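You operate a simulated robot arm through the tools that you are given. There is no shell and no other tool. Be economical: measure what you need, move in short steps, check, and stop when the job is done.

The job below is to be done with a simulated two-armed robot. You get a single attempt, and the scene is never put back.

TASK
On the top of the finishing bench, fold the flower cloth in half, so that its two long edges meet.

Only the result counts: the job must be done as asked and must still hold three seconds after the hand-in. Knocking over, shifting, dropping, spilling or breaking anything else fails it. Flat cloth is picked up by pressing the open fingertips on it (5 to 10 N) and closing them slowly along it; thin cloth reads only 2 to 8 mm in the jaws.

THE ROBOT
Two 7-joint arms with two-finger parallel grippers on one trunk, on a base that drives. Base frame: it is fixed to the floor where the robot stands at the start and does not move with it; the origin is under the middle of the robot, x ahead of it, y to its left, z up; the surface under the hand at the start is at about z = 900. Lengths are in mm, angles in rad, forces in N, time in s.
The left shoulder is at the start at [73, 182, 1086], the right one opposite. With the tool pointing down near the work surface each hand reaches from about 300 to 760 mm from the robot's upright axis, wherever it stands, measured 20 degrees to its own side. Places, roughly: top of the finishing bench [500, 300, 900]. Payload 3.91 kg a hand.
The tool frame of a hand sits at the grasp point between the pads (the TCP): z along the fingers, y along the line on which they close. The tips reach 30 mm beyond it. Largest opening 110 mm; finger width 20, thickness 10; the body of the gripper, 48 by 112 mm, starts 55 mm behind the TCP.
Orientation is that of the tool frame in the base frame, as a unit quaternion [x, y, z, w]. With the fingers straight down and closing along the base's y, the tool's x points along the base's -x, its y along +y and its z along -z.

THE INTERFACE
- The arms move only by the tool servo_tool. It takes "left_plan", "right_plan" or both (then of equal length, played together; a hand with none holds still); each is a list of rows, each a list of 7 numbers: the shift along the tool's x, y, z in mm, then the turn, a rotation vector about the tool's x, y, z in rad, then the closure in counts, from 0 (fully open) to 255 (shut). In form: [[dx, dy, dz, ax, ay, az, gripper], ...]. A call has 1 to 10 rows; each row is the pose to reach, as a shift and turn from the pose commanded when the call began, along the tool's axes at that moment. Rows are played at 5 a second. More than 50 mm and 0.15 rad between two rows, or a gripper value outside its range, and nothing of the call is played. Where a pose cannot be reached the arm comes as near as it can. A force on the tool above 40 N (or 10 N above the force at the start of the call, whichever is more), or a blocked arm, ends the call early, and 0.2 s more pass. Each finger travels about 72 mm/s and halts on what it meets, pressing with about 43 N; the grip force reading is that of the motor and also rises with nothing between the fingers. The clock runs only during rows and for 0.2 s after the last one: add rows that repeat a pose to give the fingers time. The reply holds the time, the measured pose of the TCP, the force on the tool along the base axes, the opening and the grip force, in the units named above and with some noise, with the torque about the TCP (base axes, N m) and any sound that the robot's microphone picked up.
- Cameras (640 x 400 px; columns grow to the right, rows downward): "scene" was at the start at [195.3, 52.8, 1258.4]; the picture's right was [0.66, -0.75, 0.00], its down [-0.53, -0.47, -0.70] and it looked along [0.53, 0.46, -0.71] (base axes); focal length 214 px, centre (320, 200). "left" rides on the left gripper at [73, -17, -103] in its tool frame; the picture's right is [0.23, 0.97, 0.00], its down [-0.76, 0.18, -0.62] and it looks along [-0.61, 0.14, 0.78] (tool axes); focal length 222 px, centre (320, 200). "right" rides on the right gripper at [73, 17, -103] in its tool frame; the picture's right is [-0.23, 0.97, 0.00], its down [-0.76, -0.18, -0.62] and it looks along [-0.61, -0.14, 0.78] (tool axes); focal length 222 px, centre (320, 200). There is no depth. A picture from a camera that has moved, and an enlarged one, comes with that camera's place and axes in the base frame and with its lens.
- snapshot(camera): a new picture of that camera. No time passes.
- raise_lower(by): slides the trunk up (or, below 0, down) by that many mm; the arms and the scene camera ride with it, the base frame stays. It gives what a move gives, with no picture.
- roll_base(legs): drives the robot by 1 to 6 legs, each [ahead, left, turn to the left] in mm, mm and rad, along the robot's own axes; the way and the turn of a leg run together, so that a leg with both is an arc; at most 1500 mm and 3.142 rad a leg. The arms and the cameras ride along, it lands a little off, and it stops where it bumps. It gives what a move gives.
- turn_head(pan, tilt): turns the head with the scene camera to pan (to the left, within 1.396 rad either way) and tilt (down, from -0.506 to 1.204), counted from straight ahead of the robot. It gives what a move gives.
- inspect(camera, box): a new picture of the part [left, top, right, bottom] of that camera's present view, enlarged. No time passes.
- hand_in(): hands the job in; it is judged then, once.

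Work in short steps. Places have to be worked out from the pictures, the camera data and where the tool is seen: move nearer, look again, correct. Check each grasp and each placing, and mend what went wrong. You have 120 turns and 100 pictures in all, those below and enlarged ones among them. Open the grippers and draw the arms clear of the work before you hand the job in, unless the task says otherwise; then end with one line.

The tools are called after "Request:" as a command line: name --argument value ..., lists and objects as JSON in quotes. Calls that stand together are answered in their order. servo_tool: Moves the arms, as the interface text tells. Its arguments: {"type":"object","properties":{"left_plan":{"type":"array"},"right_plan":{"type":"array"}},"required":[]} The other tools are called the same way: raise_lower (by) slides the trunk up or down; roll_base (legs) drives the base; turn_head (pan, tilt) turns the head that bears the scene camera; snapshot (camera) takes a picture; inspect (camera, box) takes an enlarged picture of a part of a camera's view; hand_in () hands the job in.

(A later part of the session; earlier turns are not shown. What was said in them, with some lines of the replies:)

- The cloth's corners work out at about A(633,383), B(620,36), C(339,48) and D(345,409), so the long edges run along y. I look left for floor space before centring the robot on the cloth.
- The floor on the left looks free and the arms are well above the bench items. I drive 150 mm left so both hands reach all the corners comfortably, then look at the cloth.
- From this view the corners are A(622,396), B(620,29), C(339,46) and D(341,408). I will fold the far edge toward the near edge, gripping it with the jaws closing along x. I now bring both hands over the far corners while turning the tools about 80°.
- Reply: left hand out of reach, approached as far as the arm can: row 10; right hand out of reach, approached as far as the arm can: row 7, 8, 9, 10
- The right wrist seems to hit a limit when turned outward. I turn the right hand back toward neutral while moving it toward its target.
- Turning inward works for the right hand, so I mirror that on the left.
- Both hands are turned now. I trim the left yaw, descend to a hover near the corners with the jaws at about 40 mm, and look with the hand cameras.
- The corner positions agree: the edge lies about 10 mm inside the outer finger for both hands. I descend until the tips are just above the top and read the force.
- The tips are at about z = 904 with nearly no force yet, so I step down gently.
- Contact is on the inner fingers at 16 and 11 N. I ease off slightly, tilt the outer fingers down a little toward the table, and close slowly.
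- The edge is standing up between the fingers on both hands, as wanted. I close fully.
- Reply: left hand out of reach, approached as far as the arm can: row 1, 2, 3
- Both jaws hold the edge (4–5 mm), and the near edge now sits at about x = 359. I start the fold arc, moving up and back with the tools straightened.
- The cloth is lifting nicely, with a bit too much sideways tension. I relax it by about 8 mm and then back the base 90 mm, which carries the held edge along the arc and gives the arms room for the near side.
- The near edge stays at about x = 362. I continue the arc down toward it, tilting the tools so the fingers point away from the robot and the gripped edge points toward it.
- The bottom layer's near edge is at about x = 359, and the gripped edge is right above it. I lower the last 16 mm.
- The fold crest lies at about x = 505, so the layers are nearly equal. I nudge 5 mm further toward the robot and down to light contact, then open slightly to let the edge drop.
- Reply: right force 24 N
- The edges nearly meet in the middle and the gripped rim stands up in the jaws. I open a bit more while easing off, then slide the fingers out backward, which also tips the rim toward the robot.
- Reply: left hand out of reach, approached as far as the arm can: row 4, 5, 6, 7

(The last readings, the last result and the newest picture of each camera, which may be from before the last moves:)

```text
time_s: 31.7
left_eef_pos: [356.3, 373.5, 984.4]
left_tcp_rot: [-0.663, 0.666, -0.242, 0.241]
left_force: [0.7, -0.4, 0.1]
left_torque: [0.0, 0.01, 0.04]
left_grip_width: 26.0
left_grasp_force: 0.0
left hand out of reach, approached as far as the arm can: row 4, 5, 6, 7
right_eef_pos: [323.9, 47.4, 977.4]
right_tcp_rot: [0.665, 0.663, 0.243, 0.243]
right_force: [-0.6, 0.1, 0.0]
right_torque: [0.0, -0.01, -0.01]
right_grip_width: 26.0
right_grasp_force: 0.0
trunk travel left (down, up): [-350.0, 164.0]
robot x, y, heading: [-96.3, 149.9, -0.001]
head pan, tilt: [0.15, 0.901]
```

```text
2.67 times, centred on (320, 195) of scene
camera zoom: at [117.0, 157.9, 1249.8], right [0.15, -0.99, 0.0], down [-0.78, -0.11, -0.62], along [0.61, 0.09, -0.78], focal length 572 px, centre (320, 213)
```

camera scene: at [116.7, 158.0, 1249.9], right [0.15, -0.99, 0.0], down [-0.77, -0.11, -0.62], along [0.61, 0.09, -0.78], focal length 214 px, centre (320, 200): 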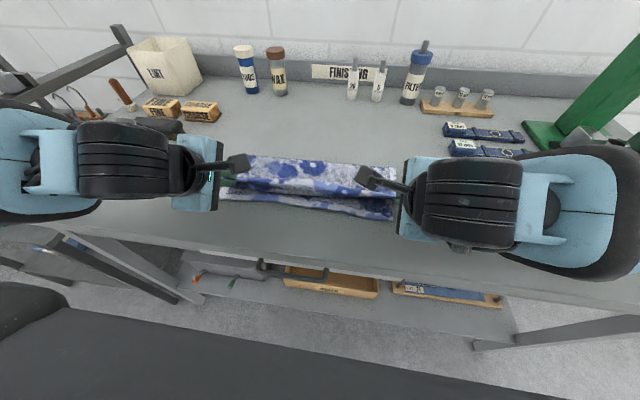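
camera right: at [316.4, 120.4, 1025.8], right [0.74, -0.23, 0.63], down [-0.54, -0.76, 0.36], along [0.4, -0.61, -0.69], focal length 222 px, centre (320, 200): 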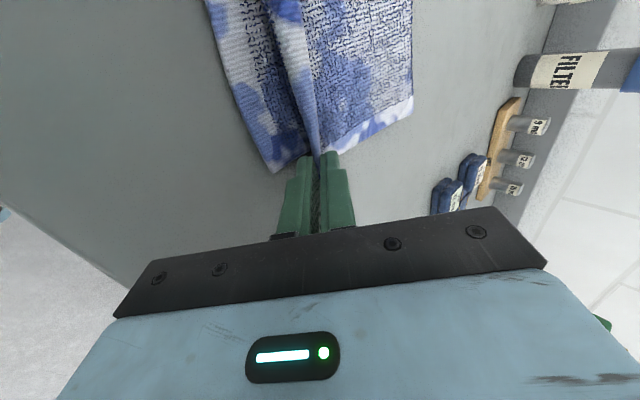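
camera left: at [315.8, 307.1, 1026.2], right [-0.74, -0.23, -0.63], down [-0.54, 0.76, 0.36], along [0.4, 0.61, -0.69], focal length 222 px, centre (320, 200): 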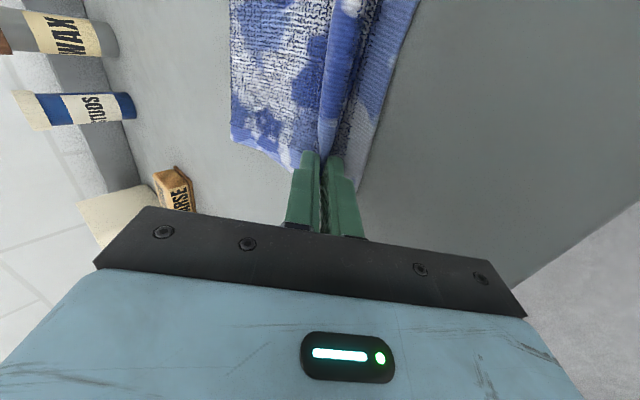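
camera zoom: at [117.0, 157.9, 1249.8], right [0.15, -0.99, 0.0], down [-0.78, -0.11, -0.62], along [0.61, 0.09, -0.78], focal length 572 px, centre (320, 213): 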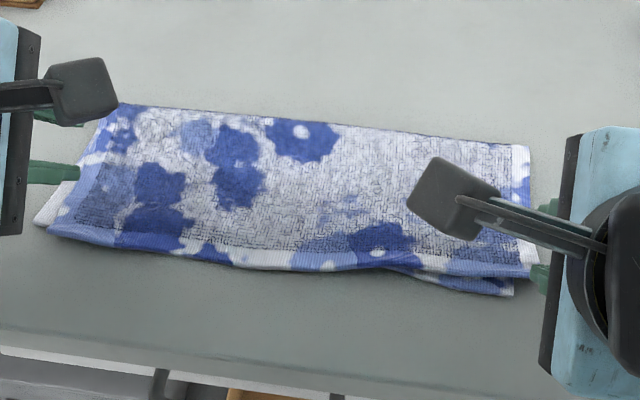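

The fold is nearly done: the left side meets, and the right corner is about 12 mm short. I lift the hands, straighten them, and get a clear view.

Request:
servo_tool --left_plan '[[0, -10, -10, -0.14, 0, 0, 195], [0, -20, -20, -0.28, 0, 0, 195], [0, -30, -35, -0.42, 0, 0, 195], [0, -40, -45, -0.56, 0, 0, 195], [-20, -50, -55, -0.7, 0, 0, 195], [-50, -50, -55, -0.7, 0, 0, 195], [-80, -50, -55, -0.7, 0, 0, 195]]' --right_plan '[[0, 10, -10, 0.14, 0, 0, 195], [0, 20, -20, 0.28, 0, 0, 195], [0, 30, -35, 0.42, 0, 0, 195], [0, 40, -45, 0.56, 0, 0, 195], [-20, 50, -55, 0.7, 0, 0, 195], [-50, 50, -55, 0.7, 0, 0, 195], [-80, 50, -55, 0.7, 0, 0, 195]]'

Request:
inspect --camera "scene" --box '[200, 120, 440, 270]'

Request:
snapshot --camera "left"

Request:
snapshot --camera "right"

```text
time_s: 33.3
left_eef_pos: [360.2, 455.9, 1057.9]
left_tcp_rot: [-0.706, 0.708, 0.0, 0.0]
left_force: [-0.2, -0.7, 0.7]
left_torque: [0.01, 0.0, -0.04]
left_grip_width: 26.0
left_grasp_force: 0.1
right_eef_pos: [329.2, -34.0, 1051.9]
right_tcp_rot: [0.707, 0.707, 0.0, -0.001]
right_force: [-0.6, -0.2, 0.2]
right_torque: [0.01, 0.02, -0.01]
right_grip_width: 25.7
right_grasp_force: 0.1
trunk travel left (down, up): [-350.0, 164.0]
robot x, y, heading: [-93.7, 144.1, -0.006]
head pan, tilt: [0.15, 0.901]
```

```text
2.67 times, centred on (320, 195) of scene
camera zoom: at [117.0, 157.8, 1249.8], right [0.15, -0.99, 0.0], down [-0.78, -0.11, -0.62], along [0.61, 0.09, -0.78], focal length 572 px, centre (320, 213)
```

zoom: 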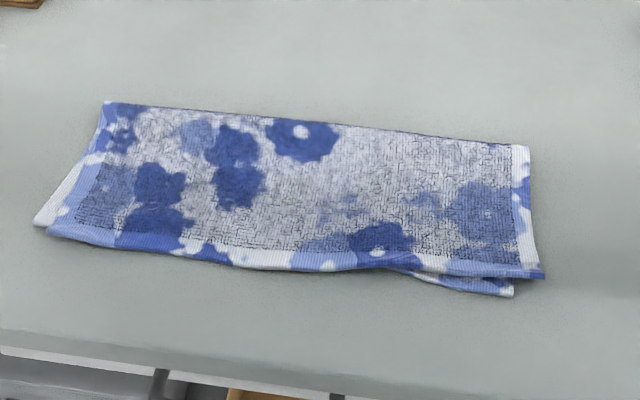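

```text
69 pictures are left
camera left: at [375.8, 383.4, 1160.9], right [-0.97, -0.22, 0.0], down [-0.18, 0.76, 0.62], along [-0.14, 0.61, -0.78], focal length 222 px, centre (320, 200)
```

left: 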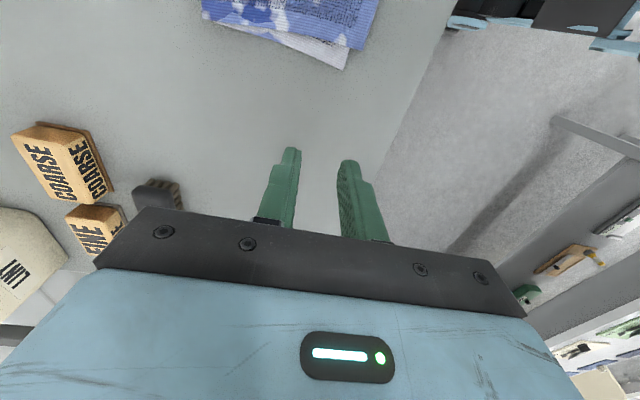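

```text
68 pictures are left
camera right: at [347.1, 38.8, 1155.7], right [0.97, -0.23, 0.0], down [-0.18, -0.76, 0.62], along [-0.14, -0.61, -0.78], focal length 222 px, centre (320, 200)
```

right: 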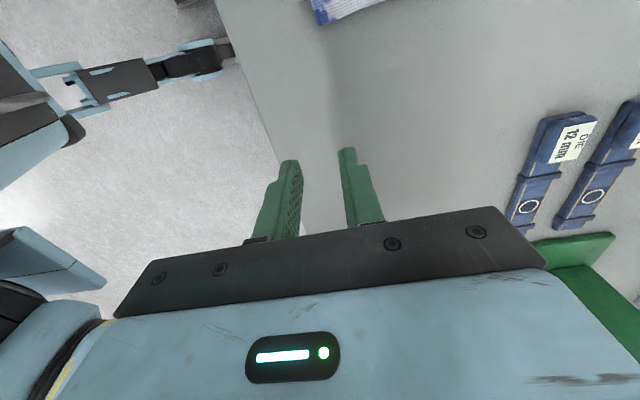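

The top layer is shifted about 20 mm toward −y and is about 16 mm short at the right corner. There it overhangs the bottom layer sideways, so I can regrip only the top layer at that overhang. I bring the right hand over it and look.

Request:
servo_tool --right_plan '[[25, 8, 20, 0, 0, 0, 162], [50, 16, 45, 0, 0, 0, 162], [76, 23, 70, 0, 0, 0, 162], [76, 23, 92, 0, 0, 0, 162], [76, 23, 92, 0, 0, 0, 162]]'

Request:
inspect --camera "right" --box '[160, 0, 480, 200]'

Request:
inspect --camera "scene" --box '[300, 150, 460, 250]'

```text
time_s: 34.5
left_eef_pos: [359.6, 455.4, 1057.1]
left_tcp_rot: [-0.706, 0.708, 0.0, 0.001]
left_force: [0.2, 1.1, 0.3]
left_torque: [0.0, 0.01, 0.0]
left_grip_width: 25.9
left_grasp_force: 0.1
right_eef_pos: [351.7, 41.4, 959.1]
right_tcp_rot: [0.707, 0.707, 0.001, 0.001]
right_force: [1.1, -0.3, 0.6]
right_torque: [0.01, -0.01, 0.0]
right_grip_width: 40.2
right_grasp_force: 0.1
trunk travel left (down, up): [-350.0, 164.0]
robot x, y, heading: [-91.8, 146.8, -0.001]
head pan, tilt: [0.15, 0.901]
```

```text
2.00 times, centred on (320, 100) of right
camera zoom: at [370.2, 115.4, 1063.2], right [0.97, -0.23, 0.0], down [-0.18, -0.76, 0.62], along [-0.14, -0.61, -0.78], focal length 444 px, centre (320, 400)
```

zoom: 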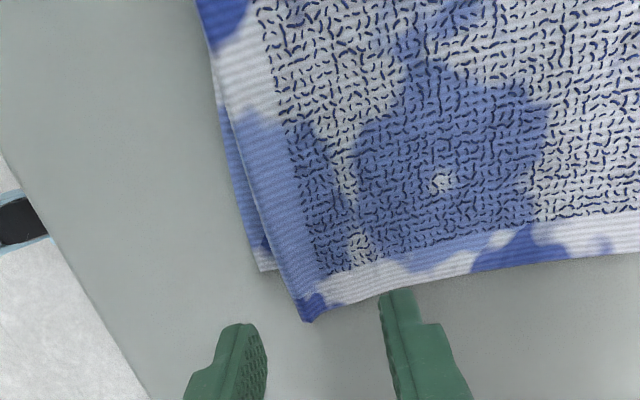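

```text
4.00 times, centred on (380, 200) of scene
camera zoom: at [117.4, 158.4, 1249.7], right [0.15, -0.99, 0.0], down [-0.78, -0.12, -0.62], along [0.61, 0.09, -0.78], focal length 858 px, centre (80, 200)
```

zoom: 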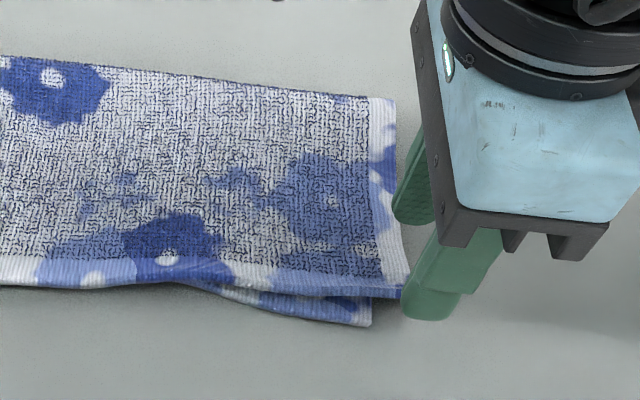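

The top corner is at about (347,33) and the bottom corner at (334,56), so fingers over y = 31–51 touch only the top layer. I descend to contact with a slight tilt so the outer finger meets the table.

Request:
servo_tool --right_plan '[[-1, 0, 10, 0, 0, 0, 162], [-1, 0, 20, -0.03, 0, 0, 162], [-1, 0, 24, -0.06, 0, 0, 162], [-1, 0, 27, -0.06, 0, 0, 162], [-1, 0, 27, -0.06, 0, 0, 162]]'

```text
time_s: 35.7
left_eef_pos: [358.9, 455.7, 1056.5]
left_tcp_rot: [-0.706, 0.708, 0.0, 0.001]
left_force: [0.8, 0.0, -0.7]
left_torque: [-0.01, 0.04, 0.02]
left_grip_width: 25.9
left_grasp_force: 0.0
right_eef_pos: [351.1, 39.9, 934.5]
right_tcp_rot: [0.708, 0.706, 0.022, 0.022]
right_force: [0.3, 0.5, -0.1]
right_torque: [-0.02, -0.05, -0.01]
right_grip_width: 40.3
right_grasp_force: 0.4
trunk travel left (down, up): [-350.0, 164.0]
robot x, y, heading: [-92.8, 150.7, -0.003]
head pan, tilt: [0.15, 0.901]
```

No contact yet, so I go down a few more millimetres in small steps.

Request:
servo_tool --right_plan '[[0, 0, 1.5, 0, 0, 0, 162], [0, 0, 3, 0, 0, 0, 162], [0, 0, 3, 0, 0, 0, 162]]'

```text
time_s: 36.5
left_eef_pos: [358.2, 454.8, 1058.5]
left_tcp_rot: [-0.706, 0.708, -0.001, 0.001]
left_force: [-0.8, -0.5, 0.3]
left_torque: [-0.02, 0.0, 0.0]
left_grip_width: 25.8
left_grasp_force: 0.0
right_eef_pos: [351.0, 41.1, 932.2]
right_tcp_rot: [0.707, 0.706, 0.022, 0.021]
right_force: [0.6, 0.5, 11.1]
right_torque: [0.08, -0.13, 0.01]
right_grip_width: 40.2
right_grasp_force: 0.5
trunk travel left (down, up): [-350.0, 164.0]
robot x, y, heading: [-92.6, 149.3, -0.006]
head pan, tilt: [0.15, 0.901]
```

There is 11 N, mostly on the inner finger. I close slowly.

Request:
servo_tool --right_plan '[[0, 0, 0, 0, 0, 0, 170], [0, 0, 0, 0, 0, 0, 180], [0, 0, 0, 0, 0, 0, 190], [0, 0, 0, 0, 0, 0, 200], [0, 0, 0, 0, 0, 0, 210], [0, 0, 0, 0, 0, 0, 220], [0, 0, 0, 0, 0, 0, 230], [0, 0, 0, 0, 0, 0, 230]]'

Request:
inspect --camera "right" --box '[160, 40, 480, 240]'

```text
time_s: 38.3
left_eef_pos: [358.7, 454.5, 1057.4]
left_tcp_rot: [0.707, -0.707, 0.001, -0.001]
left_force: [-0.6, 0.7, -1.1]
left_torque: [0.02, 0.01, -0.04]
left_grip_width: 26.1
left_grasp_force: 0.1
right_eef_pos: [348.9, 40.8, 931.6]
right_tcp_rot: [0.707, 0.706, 0.023, 0.022]
right_force: [0.1, -0.7, 29.0]
right_torque: [0.24, -0.29, -0.01]
right_grip_width: 11.5
right_grasp_force: 1.0
trunk travel left (down, up): [-350.0, 164.0]
robot x, y, heading: [-90.3, 143.1, -0.001]
head pan, tilt: [0.15, 0.901]
```

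```text
2.00 times, centred on (320, 140) of right
camera zoom: at [361.0, 114.5, 1036.9], right [0.97, -0.23, 0.06], down [-0.22, -0.76, 0.61], along [-0.09, -0.61, -0.79], focal length 444 px, centre (320, 320)
```

zoom: 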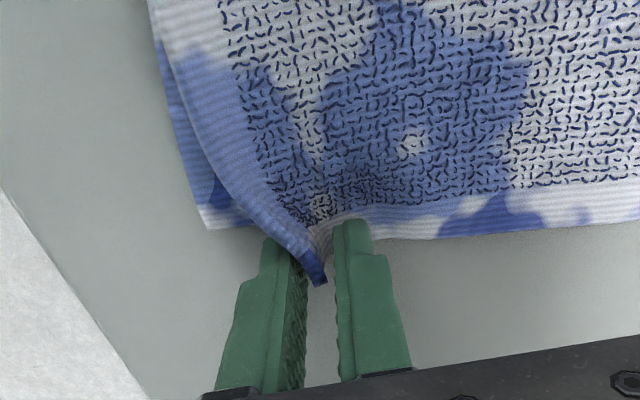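

The top corner alone is between the fingers. I ease the pressure, shut the jaws, and lift 20 mm.

Request:
servo_tool --right_plan '[[0, 0, -2, 0, 0, 0, 240], [0, 0, -2, 0, 0, 0, 255], [0, 0, -2, 0, 0, 0, 255], [0, 0, -10, 0, 0, 0, 255], [0, 0, -20, 0, 0, 0, 255], [0, 0, -20, 0, 0, 0, 255]]'

Request:
inspect --camera "right" --box '[160, 40, 480, 240]'

Request:
inspect --camera "scene" --box '[200, 120, 440, 270]'

```text
time_s: 39.7
left_eef_pos: [359.9, 453.9, 1056.2]
left_tcp_rot: [-0.706, 0.708, 0.001, 0.0]
left_force: [0.0, -1.0, 0.9]
left_torque: [-0.01, -0.01, -0.02]
left_grip_width: 26.0
left_grasp_force: 0.0
right_eef_pos: [350.1, 41.2, 950.4]
right_tcp_rot: [0.707, 0.706, 0.02, 0.021]
right_force: [0.0, 0.1, -0.1]
right_torque: [-0.04, 0.01, -0.01]
right_grip_width: 2.8
right_grasp_force: 42.5
trunk travel left (down, up): [-350.0, 164.0]
robot x, y, heading: [-91.7, 145.9, -0.004]
head pan, tilt: [0.15, 0.901]
```

```text
2.00 times, centred on (320, 140) of right
camera zoom: at [361.4, 113.9, 1054.5], right [0.97, -0.23, 0.06], down [-0.22, -0.76, 0.61], along [-0.1, -0.61, -0.79], focal length 444 px, centre (320, 320)
```

zoom: 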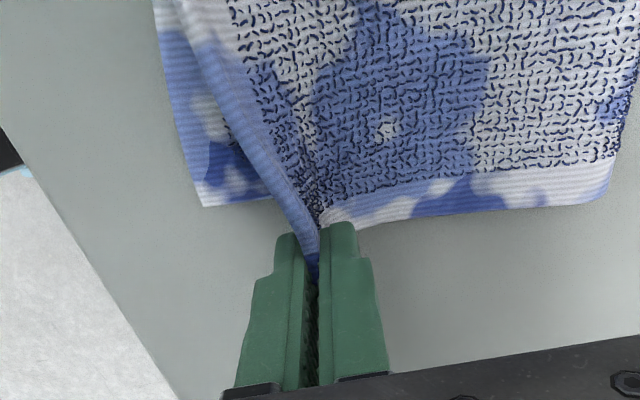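

```text
2.67 times, centred on (320, 195) of scene
camera zoom: at [117.5, 158.0, 1249.6], right [0.15, -0.99, 0.0], down [-0.78, -0.11, -0.62], along [0.61, 0.09, -0.78], focal length 572 px, centre (320, 213)
```

zoom: 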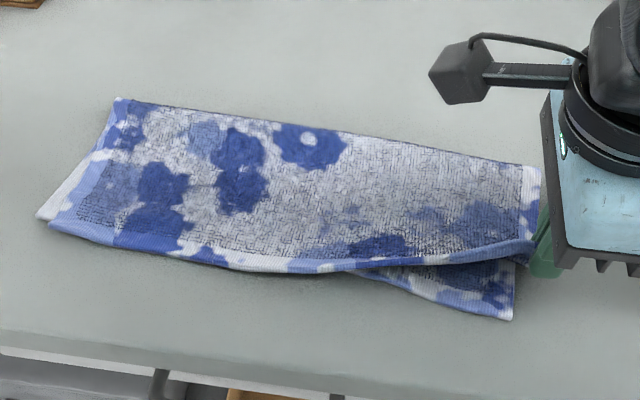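

The top corner is gripped about 14 mm deep, and the bottom corner now lies at about (317,56). I carry the top corner toward it with the tilt, staying closed, then check.

Request:
servo_tool --right_plan '[[5, -8, -6, -0.13, 0, 0, 255], [10, -17, -6, -0.26, 0, 0, 255], [15, -26, -3, -0.39, 0, 0, 255], [19, -32, 2, -0.52, 0, 0, 255], [21, -37, 6, -0.64, 0, 0, 255], [21, -37, 10, -0.64, 0, 0, 255], [21, -37, 10, -0.64, 0, 0, 255]]'

Request:
inspect --camera "right" --box '[160, 40, 480, 240]'

Request:
inspect --camera "scene" --box '[200, 120, 440, 270]'

```text
time_s: 41.3
left_eef_pos: [358.7, 455.5, 1057.9]
left_tcp_rot: [-0.706, 0.708, 0.0, 0.0]
left_force: [0.1, 0.1, -0.1]
left_torque: [-0.03, -0.01, -0.02]
left_grip_width: 25.8
left_grasp_force: 0.1
right_eef_pos: [312.3, 62.6, 939.0]
right_tcp_rot: [0.664, 0.664, 0.243, 0.244]
right_force: [-0.1, 0.6, -0.5]
right_torque: [-0.01, 0.11, -0.02]
right_grip_width: 2.8
right_grasp_force: 42.8
trunk travel left (down, up): [-350.0, 164.0]
robot x, y, heading: [-89.3, 149.8, 0.0]
head pan, tilt: [0.15, 0.901]
```

```text
2.00 times, centred on (320, 140) of right
camera zoom: at [259.9, 135.9, 1028.8], right [0.74, -0.23, 0.63], down [-0.54, -0.76, 0.36], along [0.4, -0.61, -0.69], focal length 444 px, centre (320, 320)
```

zoom: 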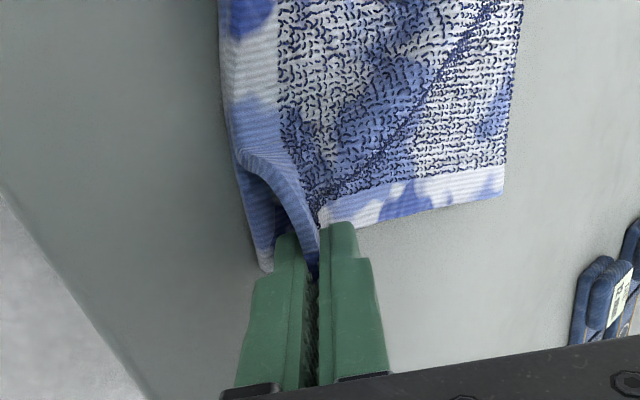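

```text
2.67 times, centred on (320, 195) of scene
camera zoom: at [117.4, 158.1, 1249.7], right [0.15, -0.99, 0.0], down [-0.78, -0.11, -0.62], along [0.61, 0.09, -0.78], focal length 572 px, centre (320, 213)
```

zoom: 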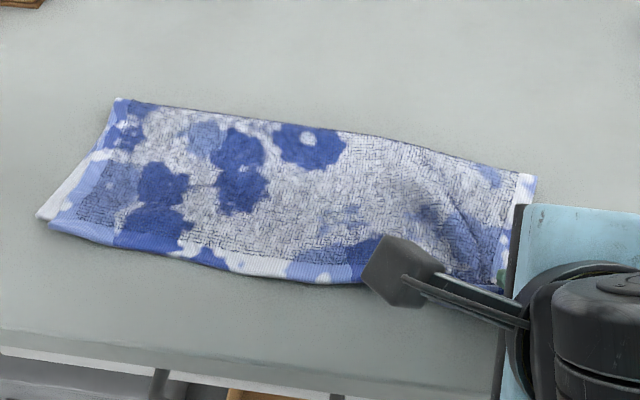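

The top edge now runs along the bottom edge. I open and slide the right fingers out backward.

Request:
servo_tool --right_plan '[[0, 0, 1, 0, 0, 0, 240], [0, 0, 0, 0, 0, 0, 220], [0, 0, -2, 0, 0, 0, 200], [0, 0, -10, 0, 0, 0, 195], [0, 0, -20, 0, 0, 0, 195], [0, 0, -30, 0, 0, 0, 195], [0, 0, -45, 0, 0, 0, 195], [0, 0, -60, 0, 0, 0, 195]]'

Request:
servo_tool --right_plan '[[0, 10, -10, 0.14, 0, 0, 195], [0, 20, -20, 0.28, 0, 0, 195], [0, 30, -35, 0.42, 0, 0, 195], [0, 40, -45, 0.56, 0, 0, 195], [-20, 50, -55, 0.7, 0, 0, 195], [-50, 50, -55, 0.7, 0, 0, 195], [-90, 50, -55, 0.7, 0, 0, 195]]'

Request:
inspect --camera "scene" --box '[200, 120, 440, 270]'

```text
time_s: 43.1
left_eef_pos: [359.0, 453.9, 1057.0]
left_tcp_rot: [-0.706, 0.708, 0.0, -0.001]
left_force: [0.3, -0.3, -0.7]
left_torque: [0.04, 0.02, 0.01]
left_grip_width: 25.7
left_grasp_force: 0.1
right_eef_pos: [283.2, 70.8, 987.9]
right_tcp_rot: [0.665, 0.664, 0.242, 0.244]
right_force: [0.0, 0.1, 0.6]
right_torque: [-0.01, 0.03, 0.01]
right_grip_width: 25.9
right_grasp_force: 0.0
right hand out of reach, approached as far as the arm can: row 7, 8
trunk travel left (down, up): [-350.0, 164.0]
robot x, y, heading: [-95.3, 146.4, -0.005]
head pan, tilt: [0.15, 0.901]
```

```text
time_s: 44.7
left_eef_pos: [359.4, 453.4, 1057.6]
left_tcp_rot: [-0.707, 0.708, 0.001, 0.0]
left_force: [0.3, -0.7, 0.7]
left_torque: [0.03, -0.01, -0.01]
left_grip_width: 25.9
left_grasp_force: 0.1
right_eef_pos: [286.5, -21.9, 1059.3]
right_tcp_rot: [0.707, 0.707, 0.0, -0.001]
right_force: [-0.5, -1.2, 0.3]
right_torque: [0.0, -0.02, 0.02]
right_grip_width: 25.7
right_grasp_force: 0.1
trunk travel left (down, up): [-350.0, 164.0]
robot x, y, heading: [-90.3, 143.6, -0.011]
head pan, tilt: [0.15, 0.901]
```

```text
2.67 times, centred on (320, 195) of scene
camera zoom: at [117.0, 156.7, 1249.8], right [0.15, -0.99, 0.0], down [-0.78, -0.11, -0.62], along [0.61, 0.09, -0.78], focal length 572 px, centre (320, 213)
```

zoom: 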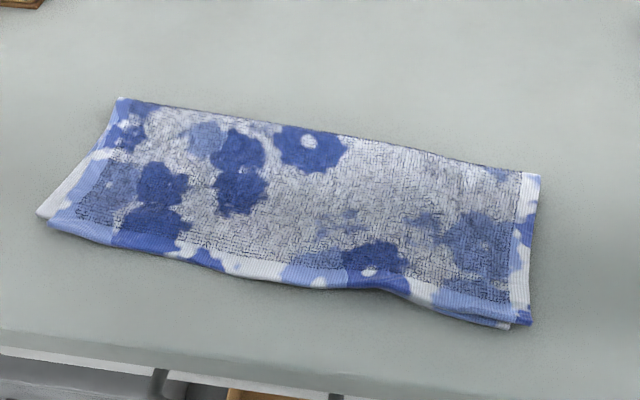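

The long edges now lie together within about 8 mm, with a sideways offset of about 14 mm. I take a last full view to check that everything else is undisturbed and the arms are clear.

Request:
snapshot --camera "scene"

```text
59 pictures are left
camera scene: at [117.0, 156.7, 1249.8], right [0.15, -0.99, 0.0], down [-0.78, -0.11, -0.62], along [0.61, 0.09, -0.78], focal length 214 px, centre (320, 200)
```

scene: 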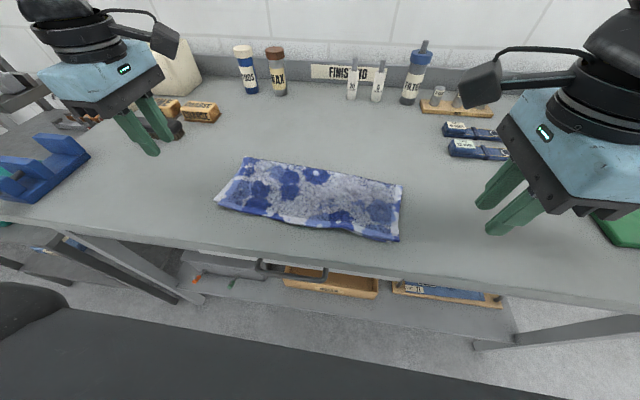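

The cloth is folded, the other items are untouched, and the hands are clear above the bench. I open the grippers fully, lift a little, and hand in.

Request:
servo_tool --left_plan '[[0, 0, -20, 0, 0, 0, 100], [0, 0, -40, 0, 0, 0, 0], [0, 0, -40, 0, 0, 0, 0], [0, 0, -40, 0, 0, 0, 0]]' --right_plan '[[0, 0, -20, 0, 0, 0, 100], [0, 0, -40, 0, 0, 0, 0], [0, 0, -40, 0, 0, 0, 0], [0, 0, -40, 0, 0, 0, 0]]'

Request:
hand_in

```text
time_s: 45.7
left_eef_pos: [359.7, 456.2, 1097.5]
left_tcp_rot: [-0.706, 0.708, 0.0, 0.0]
left_force: [-1.1, -0.1, 0.1]
left_torque: [0.04, -0.01, 0.03]
left_grip_width: 110.0
left_grasp_force: 0.0
right_eef_pos: [284.5, -18.4, 1099.7]
right_tcp_rot: [0.708, 0.706, 0.0, 0.0]
right_force: [0.0, 0.2, -0.1]
right_torque: [0.0, 0.02, -0.04]
right_grip_width: 109.9
right_grasp_force: 0.1
trunk travel left (down, up): [-350.0, 164.0]
robot x, y, heading: [-90.9, 148.0, -0.002]
head pan, tilt: [0.15, 0.901]
```

```text
The job is handed in.
```

I folded the flower cloth in half on the finishing bench and handed it in: its long edges meet within about 8 mm, the top layer sits about 14 mm off sideways, and I saw nothing else disturbed.
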